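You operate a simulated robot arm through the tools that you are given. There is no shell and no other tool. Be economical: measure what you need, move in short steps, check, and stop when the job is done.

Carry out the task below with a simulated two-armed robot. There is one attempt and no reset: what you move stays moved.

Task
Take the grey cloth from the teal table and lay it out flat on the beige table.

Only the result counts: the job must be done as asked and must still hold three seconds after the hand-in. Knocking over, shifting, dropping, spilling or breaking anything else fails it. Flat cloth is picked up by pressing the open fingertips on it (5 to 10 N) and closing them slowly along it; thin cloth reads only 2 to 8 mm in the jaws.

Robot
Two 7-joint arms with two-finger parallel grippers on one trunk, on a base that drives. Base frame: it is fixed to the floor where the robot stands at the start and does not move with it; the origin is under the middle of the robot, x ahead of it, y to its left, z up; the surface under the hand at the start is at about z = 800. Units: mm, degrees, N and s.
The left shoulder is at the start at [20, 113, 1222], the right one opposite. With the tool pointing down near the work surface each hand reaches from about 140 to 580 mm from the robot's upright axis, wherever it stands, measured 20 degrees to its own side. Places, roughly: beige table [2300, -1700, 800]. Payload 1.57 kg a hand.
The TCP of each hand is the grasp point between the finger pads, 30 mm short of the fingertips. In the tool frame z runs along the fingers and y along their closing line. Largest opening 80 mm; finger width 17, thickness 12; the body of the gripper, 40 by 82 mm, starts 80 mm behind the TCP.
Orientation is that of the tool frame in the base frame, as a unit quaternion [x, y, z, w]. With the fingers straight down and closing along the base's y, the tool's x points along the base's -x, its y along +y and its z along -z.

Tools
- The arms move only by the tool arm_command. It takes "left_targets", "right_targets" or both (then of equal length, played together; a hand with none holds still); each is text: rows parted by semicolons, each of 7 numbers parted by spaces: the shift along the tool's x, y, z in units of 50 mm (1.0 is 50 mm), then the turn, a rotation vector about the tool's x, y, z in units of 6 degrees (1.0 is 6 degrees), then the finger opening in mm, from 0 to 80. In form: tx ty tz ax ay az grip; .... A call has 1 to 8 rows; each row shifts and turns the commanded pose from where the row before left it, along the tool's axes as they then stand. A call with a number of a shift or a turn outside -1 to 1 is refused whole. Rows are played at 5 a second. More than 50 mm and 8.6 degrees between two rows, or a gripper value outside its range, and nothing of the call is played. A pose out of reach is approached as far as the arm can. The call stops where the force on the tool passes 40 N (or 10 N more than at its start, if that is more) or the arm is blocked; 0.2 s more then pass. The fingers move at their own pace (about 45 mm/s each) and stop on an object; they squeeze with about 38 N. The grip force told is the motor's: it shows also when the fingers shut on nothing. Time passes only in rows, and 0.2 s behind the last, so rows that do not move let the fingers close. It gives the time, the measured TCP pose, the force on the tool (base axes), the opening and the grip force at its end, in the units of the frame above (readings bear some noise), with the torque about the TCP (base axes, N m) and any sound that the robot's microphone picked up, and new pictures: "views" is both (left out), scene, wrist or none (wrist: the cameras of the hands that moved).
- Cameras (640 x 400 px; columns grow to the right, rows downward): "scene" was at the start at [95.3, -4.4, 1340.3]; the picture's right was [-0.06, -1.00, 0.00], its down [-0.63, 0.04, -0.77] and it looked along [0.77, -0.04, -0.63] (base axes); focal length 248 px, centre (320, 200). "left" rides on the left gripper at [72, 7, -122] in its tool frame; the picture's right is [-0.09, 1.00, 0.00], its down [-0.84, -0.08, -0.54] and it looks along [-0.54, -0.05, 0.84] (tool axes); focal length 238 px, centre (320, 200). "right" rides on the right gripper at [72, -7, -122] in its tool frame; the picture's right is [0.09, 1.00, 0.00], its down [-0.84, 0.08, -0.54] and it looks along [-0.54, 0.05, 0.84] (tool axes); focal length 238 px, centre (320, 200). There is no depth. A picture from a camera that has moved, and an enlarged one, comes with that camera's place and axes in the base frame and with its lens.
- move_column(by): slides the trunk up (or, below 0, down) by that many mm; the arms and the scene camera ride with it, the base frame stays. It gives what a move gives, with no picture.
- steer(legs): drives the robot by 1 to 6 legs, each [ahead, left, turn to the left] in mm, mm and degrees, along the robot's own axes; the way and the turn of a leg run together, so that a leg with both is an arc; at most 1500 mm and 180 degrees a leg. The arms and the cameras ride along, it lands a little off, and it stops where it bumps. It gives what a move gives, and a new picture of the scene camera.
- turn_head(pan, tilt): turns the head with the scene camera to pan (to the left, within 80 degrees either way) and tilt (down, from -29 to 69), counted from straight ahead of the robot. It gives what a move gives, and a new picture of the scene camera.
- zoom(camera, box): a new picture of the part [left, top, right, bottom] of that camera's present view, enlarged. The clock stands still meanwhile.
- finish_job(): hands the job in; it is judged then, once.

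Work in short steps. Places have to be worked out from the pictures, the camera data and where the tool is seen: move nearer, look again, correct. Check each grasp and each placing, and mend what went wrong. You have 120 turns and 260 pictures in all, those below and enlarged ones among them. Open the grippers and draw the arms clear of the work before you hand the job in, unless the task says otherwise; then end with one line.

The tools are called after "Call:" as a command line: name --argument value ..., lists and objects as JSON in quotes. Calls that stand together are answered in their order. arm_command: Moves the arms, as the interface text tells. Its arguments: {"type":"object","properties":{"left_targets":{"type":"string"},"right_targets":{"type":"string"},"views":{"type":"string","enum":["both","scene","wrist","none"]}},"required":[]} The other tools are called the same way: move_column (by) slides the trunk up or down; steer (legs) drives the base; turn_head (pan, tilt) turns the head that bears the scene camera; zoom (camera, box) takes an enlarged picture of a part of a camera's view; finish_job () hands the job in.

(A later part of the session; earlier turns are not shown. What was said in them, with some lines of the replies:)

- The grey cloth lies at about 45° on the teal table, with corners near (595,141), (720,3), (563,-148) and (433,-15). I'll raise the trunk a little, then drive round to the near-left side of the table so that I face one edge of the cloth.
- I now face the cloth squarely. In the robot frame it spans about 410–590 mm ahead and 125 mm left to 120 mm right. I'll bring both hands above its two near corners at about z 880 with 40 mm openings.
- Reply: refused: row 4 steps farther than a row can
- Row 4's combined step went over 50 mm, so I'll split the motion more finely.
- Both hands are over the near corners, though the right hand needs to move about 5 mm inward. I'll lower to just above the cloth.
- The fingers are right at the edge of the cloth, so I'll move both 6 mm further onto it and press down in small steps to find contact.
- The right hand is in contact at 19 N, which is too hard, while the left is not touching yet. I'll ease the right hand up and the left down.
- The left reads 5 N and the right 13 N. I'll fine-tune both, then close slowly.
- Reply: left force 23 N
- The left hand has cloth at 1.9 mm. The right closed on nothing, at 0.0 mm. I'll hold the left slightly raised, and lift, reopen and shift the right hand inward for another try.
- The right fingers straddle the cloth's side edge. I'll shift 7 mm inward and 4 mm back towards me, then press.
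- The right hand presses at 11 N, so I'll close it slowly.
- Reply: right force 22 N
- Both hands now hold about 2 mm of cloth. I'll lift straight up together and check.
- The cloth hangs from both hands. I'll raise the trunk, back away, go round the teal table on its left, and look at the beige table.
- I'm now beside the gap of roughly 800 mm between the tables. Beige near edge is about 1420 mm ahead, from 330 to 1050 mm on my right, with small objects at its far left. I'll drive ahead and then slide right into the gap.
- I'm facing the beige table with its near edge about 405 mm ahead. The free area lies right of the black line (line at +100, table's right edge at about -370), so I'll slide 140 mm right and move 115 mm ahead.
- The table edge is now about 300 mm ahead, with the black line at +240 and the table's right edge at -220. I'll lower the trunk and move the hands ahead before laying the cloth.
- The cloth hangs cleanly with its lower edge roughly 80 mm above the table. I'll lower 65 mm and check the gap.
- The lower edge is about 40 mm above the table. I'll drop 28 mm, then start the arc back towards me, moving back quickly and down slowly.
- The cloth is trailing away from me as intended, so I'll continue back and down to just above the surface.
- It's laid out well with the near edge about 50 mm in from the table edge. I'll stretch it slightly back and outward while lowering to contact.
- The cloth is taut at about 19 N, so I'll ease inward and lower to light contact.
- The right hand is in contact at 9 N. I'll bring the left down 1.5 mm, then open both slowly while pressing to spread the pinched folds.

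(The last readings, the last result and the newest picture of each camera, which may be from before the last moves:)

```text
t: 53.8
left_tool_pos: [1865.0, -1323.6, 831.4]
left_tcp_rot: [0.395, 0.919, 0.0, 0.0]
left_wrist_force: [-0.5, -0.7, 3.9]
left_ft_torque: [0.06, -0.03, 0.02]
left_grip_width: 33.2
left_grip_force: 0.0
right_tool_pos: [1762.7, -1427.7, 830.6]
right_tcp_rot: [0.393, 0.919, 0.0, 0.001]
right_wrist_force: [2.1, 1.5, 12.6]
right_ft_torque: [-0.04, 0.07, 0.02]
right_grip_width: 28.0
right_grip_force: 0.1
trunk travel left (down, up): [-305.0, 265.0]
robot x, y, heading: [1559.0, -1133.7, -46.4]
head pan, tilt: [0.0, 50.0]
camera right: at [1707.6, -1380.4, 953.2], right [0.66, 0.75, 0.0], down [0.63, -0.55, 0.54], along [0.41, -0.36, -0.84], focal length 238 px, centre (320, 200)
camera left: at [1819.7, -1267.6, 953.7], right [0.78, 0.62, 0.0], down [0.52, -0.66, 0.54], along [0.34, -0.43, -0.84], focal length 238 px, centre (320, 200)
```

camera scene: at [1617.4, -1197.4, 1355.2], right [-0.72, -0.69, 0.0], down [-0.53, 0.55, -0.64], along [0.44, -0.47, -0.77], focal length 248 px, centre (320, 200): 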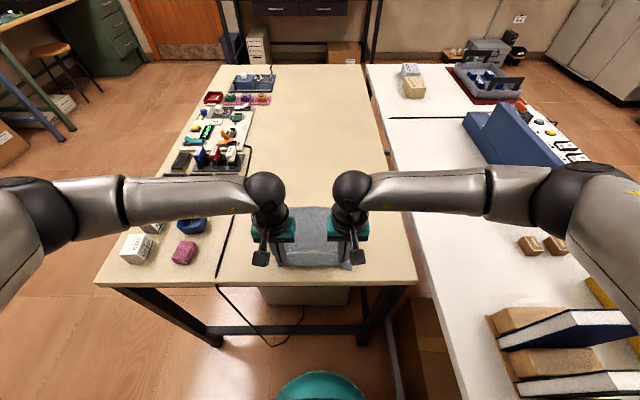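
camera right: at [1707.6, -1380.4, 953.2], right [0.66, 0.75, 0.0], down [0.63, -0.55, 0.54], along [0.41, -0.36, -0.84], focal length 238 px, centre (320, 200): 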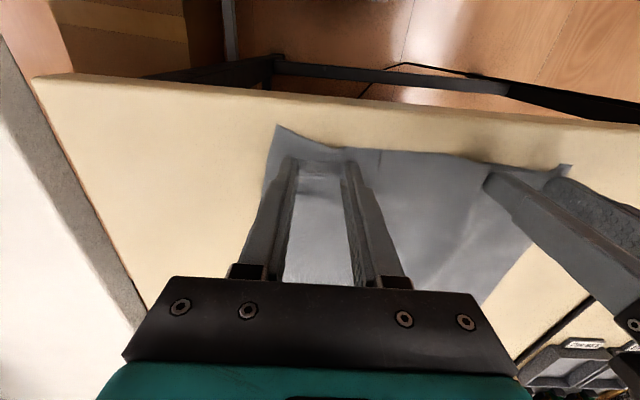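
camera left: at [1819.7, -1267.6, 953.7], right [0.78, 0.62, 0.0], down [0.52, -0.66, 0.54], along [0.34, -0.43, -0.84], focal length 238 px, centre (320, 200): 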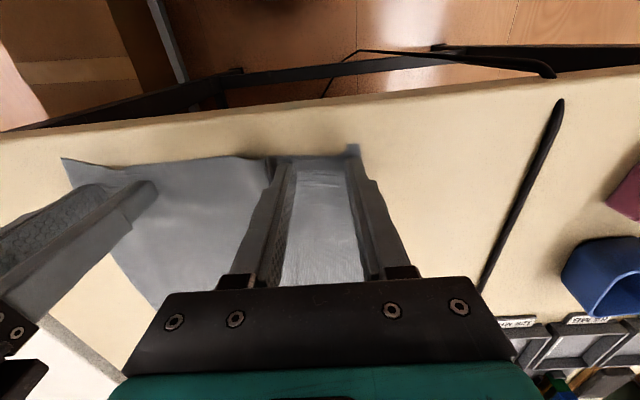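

The folds opened out. I'll lift both hands straight up and inspect.

Call:
arm_command --left_targets "0 0 -0.2 0 0 0 34; 0 0 -0.6 0 0 0 34; 0 0 -0.9 0 0 0 34; 0 0 -0.9 0 0 0 34; 0 0 -0.9 0 0 0 34; 0 0 0 0 0 0 34" --right_targets "0 0 -0.2 0 0 0 34; 0 0 -0.6 0 0 0 34; 0 0 -0.9 0 0 0 34; 0 0 -0.9 0 0 0 34; 0 0 -0.9 0 0 0 34; 0 0 0 0 0 0 34"

```text
t: 55.2
left_tool_pos: [1867.8, -1325.4, 1004.8]
left_tcp_rot: [0.393, 0.92, 0.0, 0.0]
left_wrist_force: [0.6, -0.3, 0.2]
left_ft_torque: [0.01, -0.02, 0.03]
left_grip_width: 34.0
left_grip_force: 0.0
right_tool_pos: [1760.5, -1426.8, 1005.0]
right_tcp_rot: [0.393, 0.92, -0.001, 0.001]
right_wrist_force: [-0.2, 0.6, 0.1]
right_ft_torque: [0.03, 0.02, 0.01]
right_grip_width: 34.1
right_grip_force: 0.1
trunk travel left (down, up): [-305.0, 265.0]
robot x, y, heading: [1557.8, -1136.6, -46.3]
head pan, tilt: [0.0, 50.0]
camera scene: at [1617.5, -1197.5, 1355.1], right [-0.72, -0.69, 0.0], down [-0.53, 0.55, -0.64], along [0.44, -0.46, -0.77], focal length 248 px, centre (320, 200)
camera right: at [1706.7, -1379.2, 1127.6], right [0.66, 0.75, 0.0], down [0.63, -0.55, 0.54], along [0.41, -0.36, -0.84], focal length 238 px, centre (320, 200)
camera left: at [1822.2, -1268.2, 1126.7], right [0.78, 0.62, 0.0], down [0.52, -0.66, 0.54], along [0.34, -0.42, -0.84], focal length 238 px, centre (320, 200)
```

scene: 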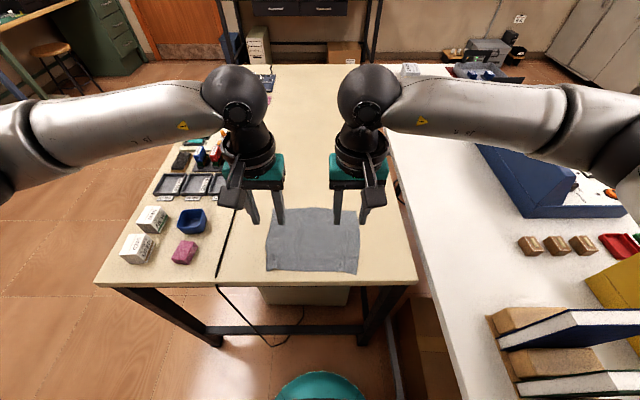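
right: 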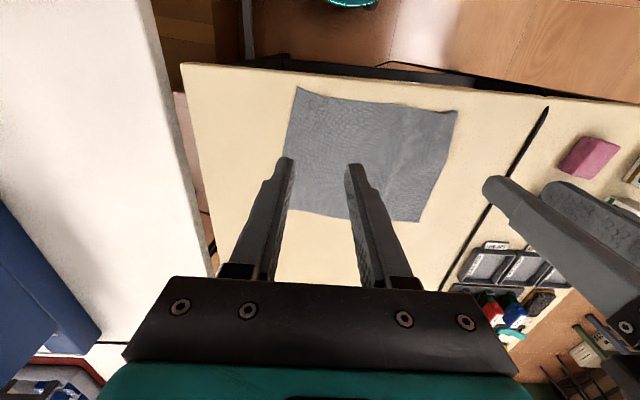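
left: 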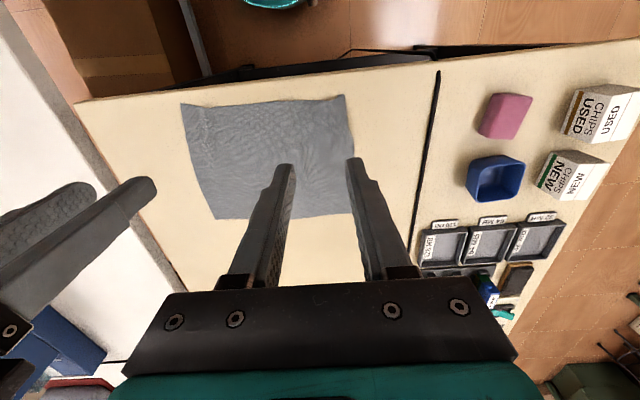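

The cloth lies flat with all four corners out. I'll zoom in to check for wrinkles.

Call:
zoom --camera "scene" --box '[240, 195, 384, 285]'

Call:
zoom --camera "left" --box '[160, 75, 384, 235]'

Call:
zoom --camera "right" --box '[260, 75, 484, 235]'

```text
4.44 times, centred on (312, 240) of scene
camera zoom: at [1617.5, -1197.5, 1355.1], right [-0.72, -0.69, 0.0], down [-0.53, 0.55, -0.64], along [0.44, -0.46, -0.77], focal length 1104 px, centre (356, 22)
```

zoom: 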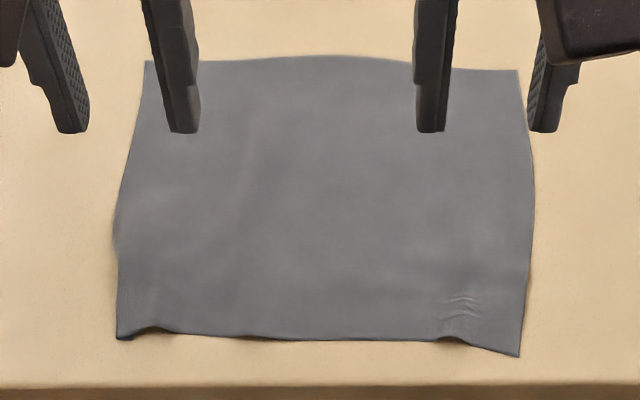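

```text
2.50 times, centred on (272, 155) of left
camera zoom: at [1822.2, -1268.2, 1126.7], right [0.78, 0.62, 0.0], down [0.52, -0.66, 0.54], along [0.34, -0.42, -0.84], focal length 596 px, centre (440, 312)
```

zoom: 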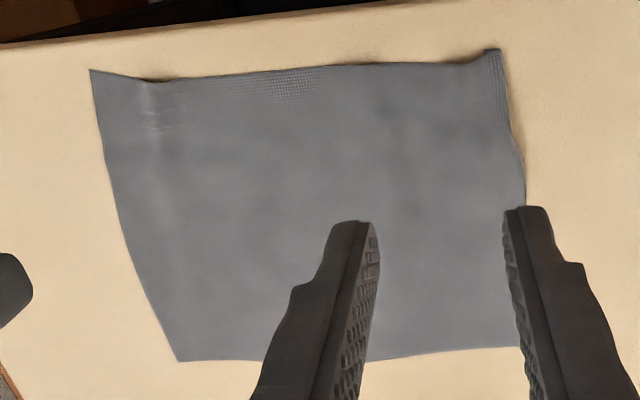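

```text
2.50 times, centred on (372, 155) of right
camera zoom: at [1706.7, -1379.2, 1127.6], right [0.66, 0.75, 0.0], down [0.63, -0.55, 0.54], along [0.41, -0.36, -0.84], focal length 596 px, centre (190, 312)
```

zoom: 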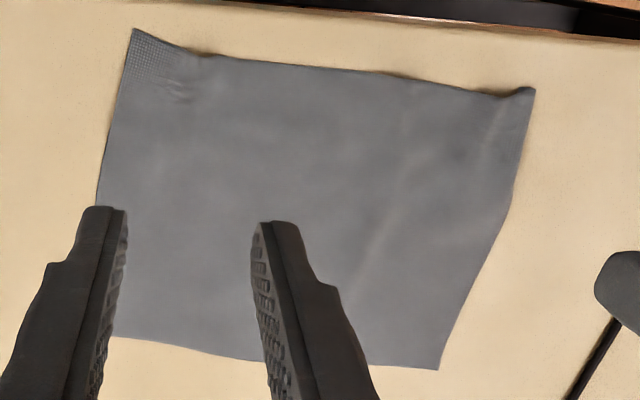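

The cloth is flat at full size, about 240 mm wide, with only faint ripples left where I pinched it. I'll make one light smoothing pass: nearly closed fingertips on each ripple, then spread gently.

Call:
arm_command --left_targets "0.15 0.2 0.8 0 0 0 4; 0 0 0.8 0 0 0 4; 0 0 0.8 0 0 0 4; 0 0 0.8 0 0 0 4; 0 0 0.2 0 0 0 4; 0 0 0.05 0 0 0 4; 0 0 0 0 0 0 4" --right_targets "0.1 0 0.8 0 0 0 4; 0 0 0.8 0 0 0 4; 0 0 0.8 0 0 0 4; 0 0 0.8 0 0 0 4; 0 0 0.2 0 0 0 4; 0 0 0.03 0 0 0 4; 0 0 0 0 0 0 4" --views "wrist"

```text
t: 56.8
left_tool_pos: [1867.4, -1313.4, 833.2]
left_tcp_rot: [0.393, 0.92, 0.0, 0.0]
left_wrist_force: [-0.5, -0.1, -0.8]
left_ft_torque: [-0.02, 0.02, -0.01]
left_grip_width: 4.1
left_grip_force: 0.1
right_tool_pos: [1755.2, -1425.3, 833.6]
right_tcp_rot: [0.393, 0.919, 0.0, 0.0]
right_wrist_force: [-0.4, -0.4, 0.1]
right_ft_torque: [0.02, -0.02, -0.02]
right_grip_width: 4.0
right_grip_force: 0.1
trunk travel left (down, up): [-305.0, 265.0]
robot x, y, heading: [1555.7, -1132.9, -46.3]
head pan, tilt: [0.0, 50.0]
camera right: at [1701.8, -1377.7, 955.8], right [0.66, 0.75, 0.0], down [0.63, -0.55, 0.54], along [0.41, -0.36, -0.84], focal length 238 px, centre (320, 200)
camera left: at [1821.5, -1256.6, 955.8], right [0.78, 0.62, 0.0], down [0.52, -0.66, 0.54], along [0.34, -0.42, -0.84], focal length 238 px, centre (320, 200)
```

right: 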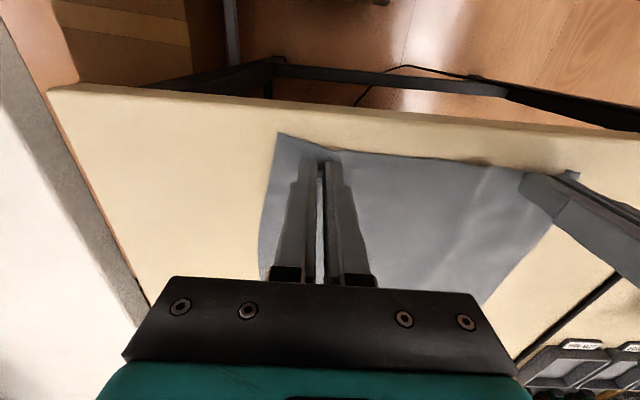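
left: 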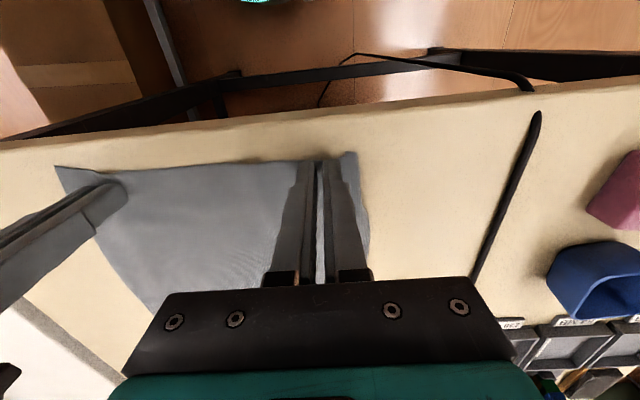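

Fingertips are just above the cloth. I'll press lightly, spread, and lift.

Call:
arm_command --left_targets "0 0 0.045 0 0 0 4; 0 0 0 0 0 0 8; 0 0 0 0 0 0 16; 0 0 0 0 0 0 24; 0 0 0 0 0 0 32; 0 0 0 0 0 0 40; 0 0 0 0 0 0 40; 0 0 -0.2 0 0 0 40" --right_targets "0 0 0.05 0 0 0 4; 0 0 0 0 0 0 8; 0 0 0 0 0 0 16; 0 0 0 0 0 0 24; 0 0 0 0 0 0 32; 0 0 0 0 0 0 40; 0 0 0 0 0 0 40; 0 0 -0.2 0 0 0 40" --views "none"

Call:
arm_command --left_targets "0 0 -0.5 0 0 0 40; 0 0 -0.9 0 0 0 40; 0 0 -0.9 0 0 0 40; 0 0 -0.9 0 0 0 40; 0 0 -0.9 0 0 0 40; 0 0 0 0 0 0 40" --right_targets "0 0 -0.5 0 0 0 40; 0 0 -0.9 0 0 0 40; 0 0 -0.9 0 0 0 40; 0 0 -0.9 0 0 0 40; 0 0 -0.9 0 0 0 40; 0 0 0 0 0 0 40" --views "scene"

Call:
zoom --camera "scene" --box '[240, 195, 384, 285]'

Call:
zoom --camera "right" --box '[260, 75, 484, 235]'

```text
t: 58.6
left_tool_pos: [1868.1, -1312.7, 842.6]
left_tcp_rot: [0.393, 0.919, 0.0, 0.001]
left_wrist_force: [0.0, -0.3, -0.2]
left_ft_torque: [-0.01, 0.0, 0.04]
left_grip_width: 40.1
left_grip_force: 0.1
right_tool_pos: [1759.0, -1424.1, 841.3]
right_tcp_rot: [0.393, 0.919, 0.001, 0.0]
right_wrist_force: [-0.3, -0.1, -0.8]
right_ft_torque: [0.01, 0.01, 0.01]
right_grip_width: 39.9
right_grip_force: 0.1
trunk travel left (down, up): [-305.0, 265.0]
robot x, y, heading: [1556.8, -1134.3, -46.4]
head pan, tilt: [0.0, 50.0]
```

```text
t: 60.0
left_tool_pos: [1868.5, -1309.7, 1045.2]
left_tcp_rot: [0.394, 0.919, 0.0, 0.0]
left_wrist_force: [-0.2, 0.7, 0.3]
left_ft_torque: [-0.03, 0.02, 0.0]
left_grip_width: 40.1
left_grip_force: 0.0
right_tool_pos: [1757.8, -1426.7, 1046.6]
right_tcp_rot: [0.393, 0.92, 0.001, 0.0]
right_wrist_force: [-0.8, -0.3, 0.5]
right_ft_torque: [-0.02, -0.02, -0.04]
right_grip_width: 39.9
right_grip_force: 0.1
trunk travel left (down, up): [-305.0, 265.0]
robot x, y, heading: [1557.4, -1133.7, -46.2]
head pan, tilt: [0.0, 50.0]
camera scene: at [1617.5, -1197.5, 1355.1], right [-0.72, -0.69, 0.0], down [-0.53, 0.55, -0.64], along [0.44, -0.46, -0.77], focal length 248 px, centre (320, 200)
```

scene: 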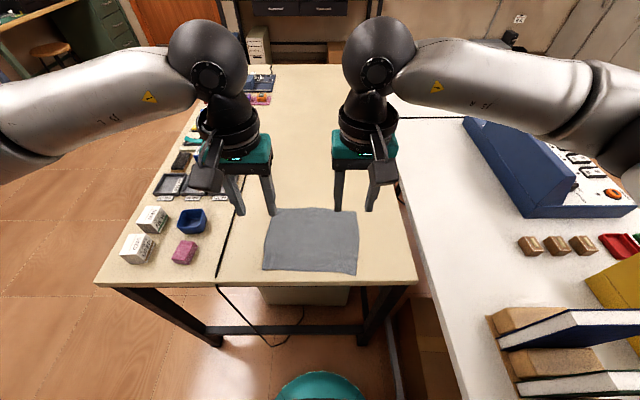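

```text
4.44 times, centred on (312, 240) of scene
camera zoom: at [1617.5, -1197.5, 1355.1], right [-0.72, -0.69, 0.0], down [-0.53, 0.55, -0.64], along [0.44, -0.46, -0.77], focal length 1104 px, centre (356, 22)
```

zoom: 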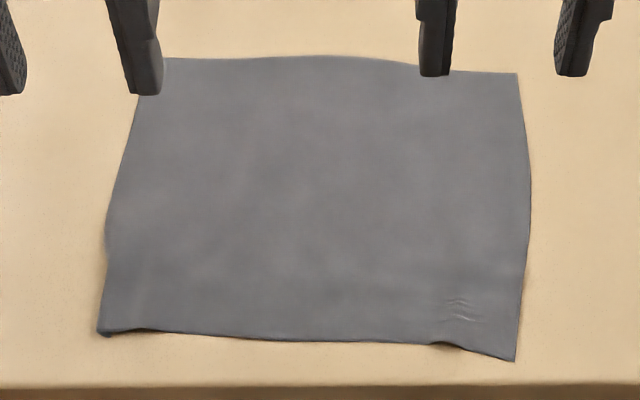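

```text
2.50 times, centred on (372, 155) of right
camera zoom: at [1703.3, -1378.9, 1168.9], right [0.66, 0.75, 0.0], down [0.63, -0.55, 0.54], along [0.41, -0.36, -0.84], focal length 596 px, centre (190, 312)
```

zoom: 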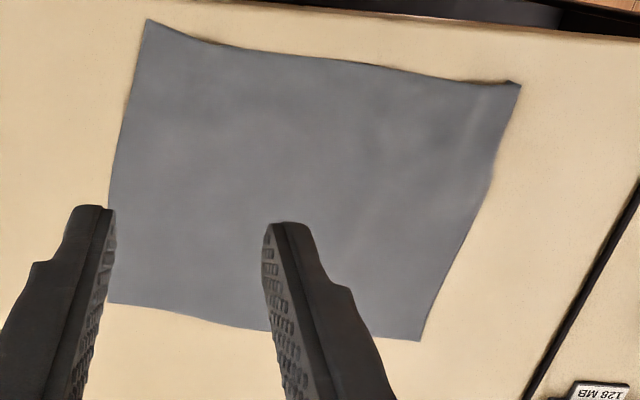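

The cloth is smoother now. I'll check the near-left corner, which looks slightly dark.

Call:
zoom --camera "left" --box '[260, 70, 372, 150]'

Call:
zoom --camera "scene" --box '[250, 240, 314, 280]'

```text
5.00 times, centred on (316, 110) of left
camera zoom: at [1823.0, -1252.1, 1168.5], right [0.78, 0.62, 0.0], down [0.52, -0.66, 0.54], along [0.34, -0.42, -0.84], focal length 1192 px, centre (340, 650)
```

zoom: 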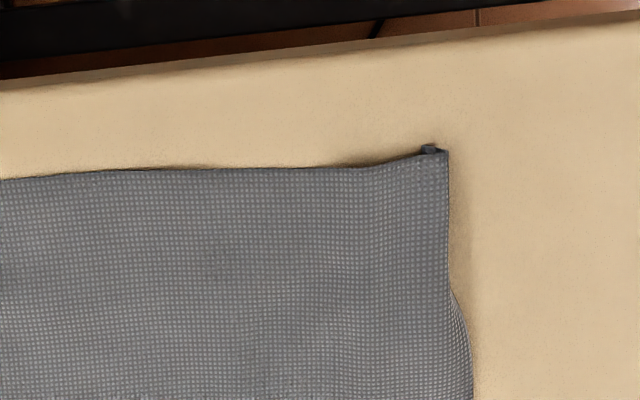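

```text
10.00 times, centred on (282, 260) of scene
camera zoom: at [1617.5, -1197.5, 1355.1], right [-0.72, -0.69, 0.0], down [-0.53, 0.55, -0.64], along [0.44, -0.46, -0.77], focal length 2483 px, centre (700, -400)
```

zoom: 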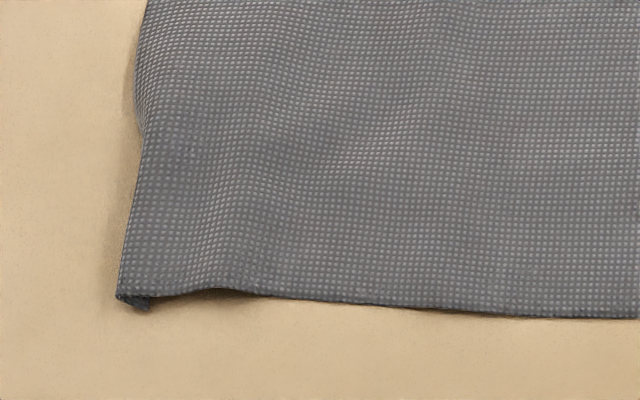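

Only a few mm of the corner tip is tucked, and the cloth measures its full 240 × 185 mm and lies flat. I'll open the grippers, raise the trunk, and back off slightly to clear the work.

Call:
arm_command --left_targets "0 0 -0.5 0 0 0 80; 0 0 -0.5 0 0 0 80; 0 0 0 0 0 0 80" --right_targets "0 0 -0.5 0 0 0 80; 0 0 -0.5 0 0 0 80; 0 0 0 0 0 0 80" --views "none"

Call:
move_column --by 100

Call:
steer --legs '[[-120, 0, 0]]'

Call:
zoom --camera "scene" --box '[200, 130, 440, 280]'

```text
t: 60.8
left_tool_pos: [1868.1, -1310.9, 1096.6]
left_tcp_rot: [0.393, 0.92, 0.0, 0.0]
left_wrist_force: [-0.7, -0.5, 0.1]
left_ft_torque: [0.0, -0.01, -0.01]
left_grip_width: 79.8
left_grip_force: 0.0
right_tool_pos: [1760.6, -1423.9, 1095.6]
right_tcp_rot: [0.393, 0.92, -0.001, 0.0]
right_wrist_force: [-0.1, 0.3, 0.4]
right_ft_torque: [0.01, -0.03, 0.0]
right_grip_width: 80.2
right_grip_force: 0.1
trunk travel left (down, up): [-305.0, 265.0]
robot x, y, heading: [1558.5, -1132.7, -46.4]
head pan, tilt: [0.0, 50.0]
```

```text
t: 62.1
left_tool_pos: [1867.5, -1312.2, 1197.0]
left_tcp_rot: [0.393, 0.919, 0.0, 0.0]
left_wrist_force: [-0.2, -0.1, 0.8]
left_ft_torque: [0.01, 0.01, 0.04]
left_grip_width: 80.0
left_grip_force: 0.1
right_tool_pos: [1759.5, -1424.4, 1195.1]
right_tcp_rot: [0.393, 0.919, 0.0, 0.001]
right_wrist_force: [0.0, 0.1, -0.9]
right_ft_torque: [0.02, 0.02, -0.02]
right_grip_width: 79.9
right_grip_force: 0.0
trunk travel left (down, up): [-405.0, 165.0]
robot x, y, heading: [1556.1, -1133.9, -46.4]
head pan, tilt: [0.0, 50.0]
```

```text
t: 63.3
left_tool_pos: [1787.8, -1225.8, 1196.9]
left_tcp_rot: [0.392, 0.92, 0.0, 0.0]
left_wrist_force: [-0.4, 0.0, -0.4]
left_ft_torque: [0.01, -0.01, -0.01]
left_grip_width: 79.9
left_grip_force: 0.2
right_tool_pos: [1678.3, -1338.1, 1196.2]
right_tcp_rot: [0.392, 0.92, 0.001, 0.001]
right_wrist_force: [0.0, 0.6, 1.0]
right_ft_torque: [0.01, 0.01, -0.01]
right_grip_width: 79.9
right_grip_force: 0.1
trunk travel left (down, up): [-405.0, 165.0]
robot x, y, heading: [1477.8, -1051.0, -46.3]
head pan, tilt: [0.0, 50.0]
camera scene: at [1535.8, -1111.9, 1455.2], right [-0.72, -0.69, 0.0], down [-0.53, 0.55, -0.64], along [0.45, -0.46, -0.77], focal length 248 px, centre (320, 200)
```

scene: 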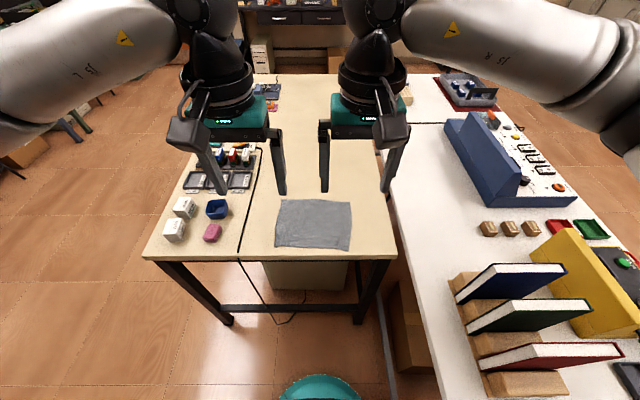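

```text
2.67 times, centred on (320, 205) of scene
camera zoom: at [1535.8, -1111.9, 1455.2], right [-0.72, -0.69, 0.0], down [-0.53, 0.55, -0.64], along [0.45, -0.46, -0.77], focal length 662 px, centre (320, 187)
```

zoom: 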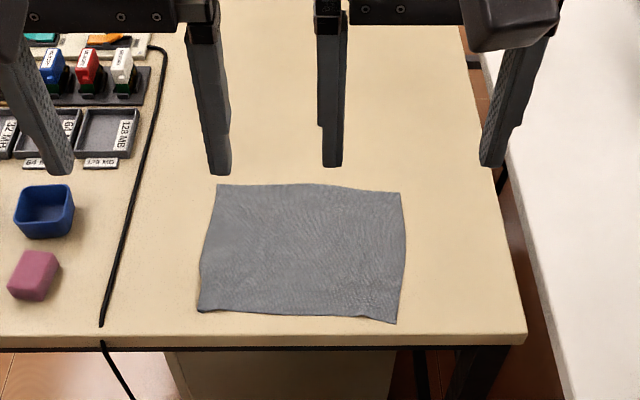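

The cloth lies flat and fully spread on the beige table, nothing else has moved, and the arms are clear. I'm handing the job in.

Call:
finish_job

```text
The job is handed in.
```

The grey cloth is off the teal table and laid out flat on the beige one; only a few mm of its near-left corner tip is tucked under. Nothing else was disturbed, the grippers are open, the arms are clear and the job is handed in.
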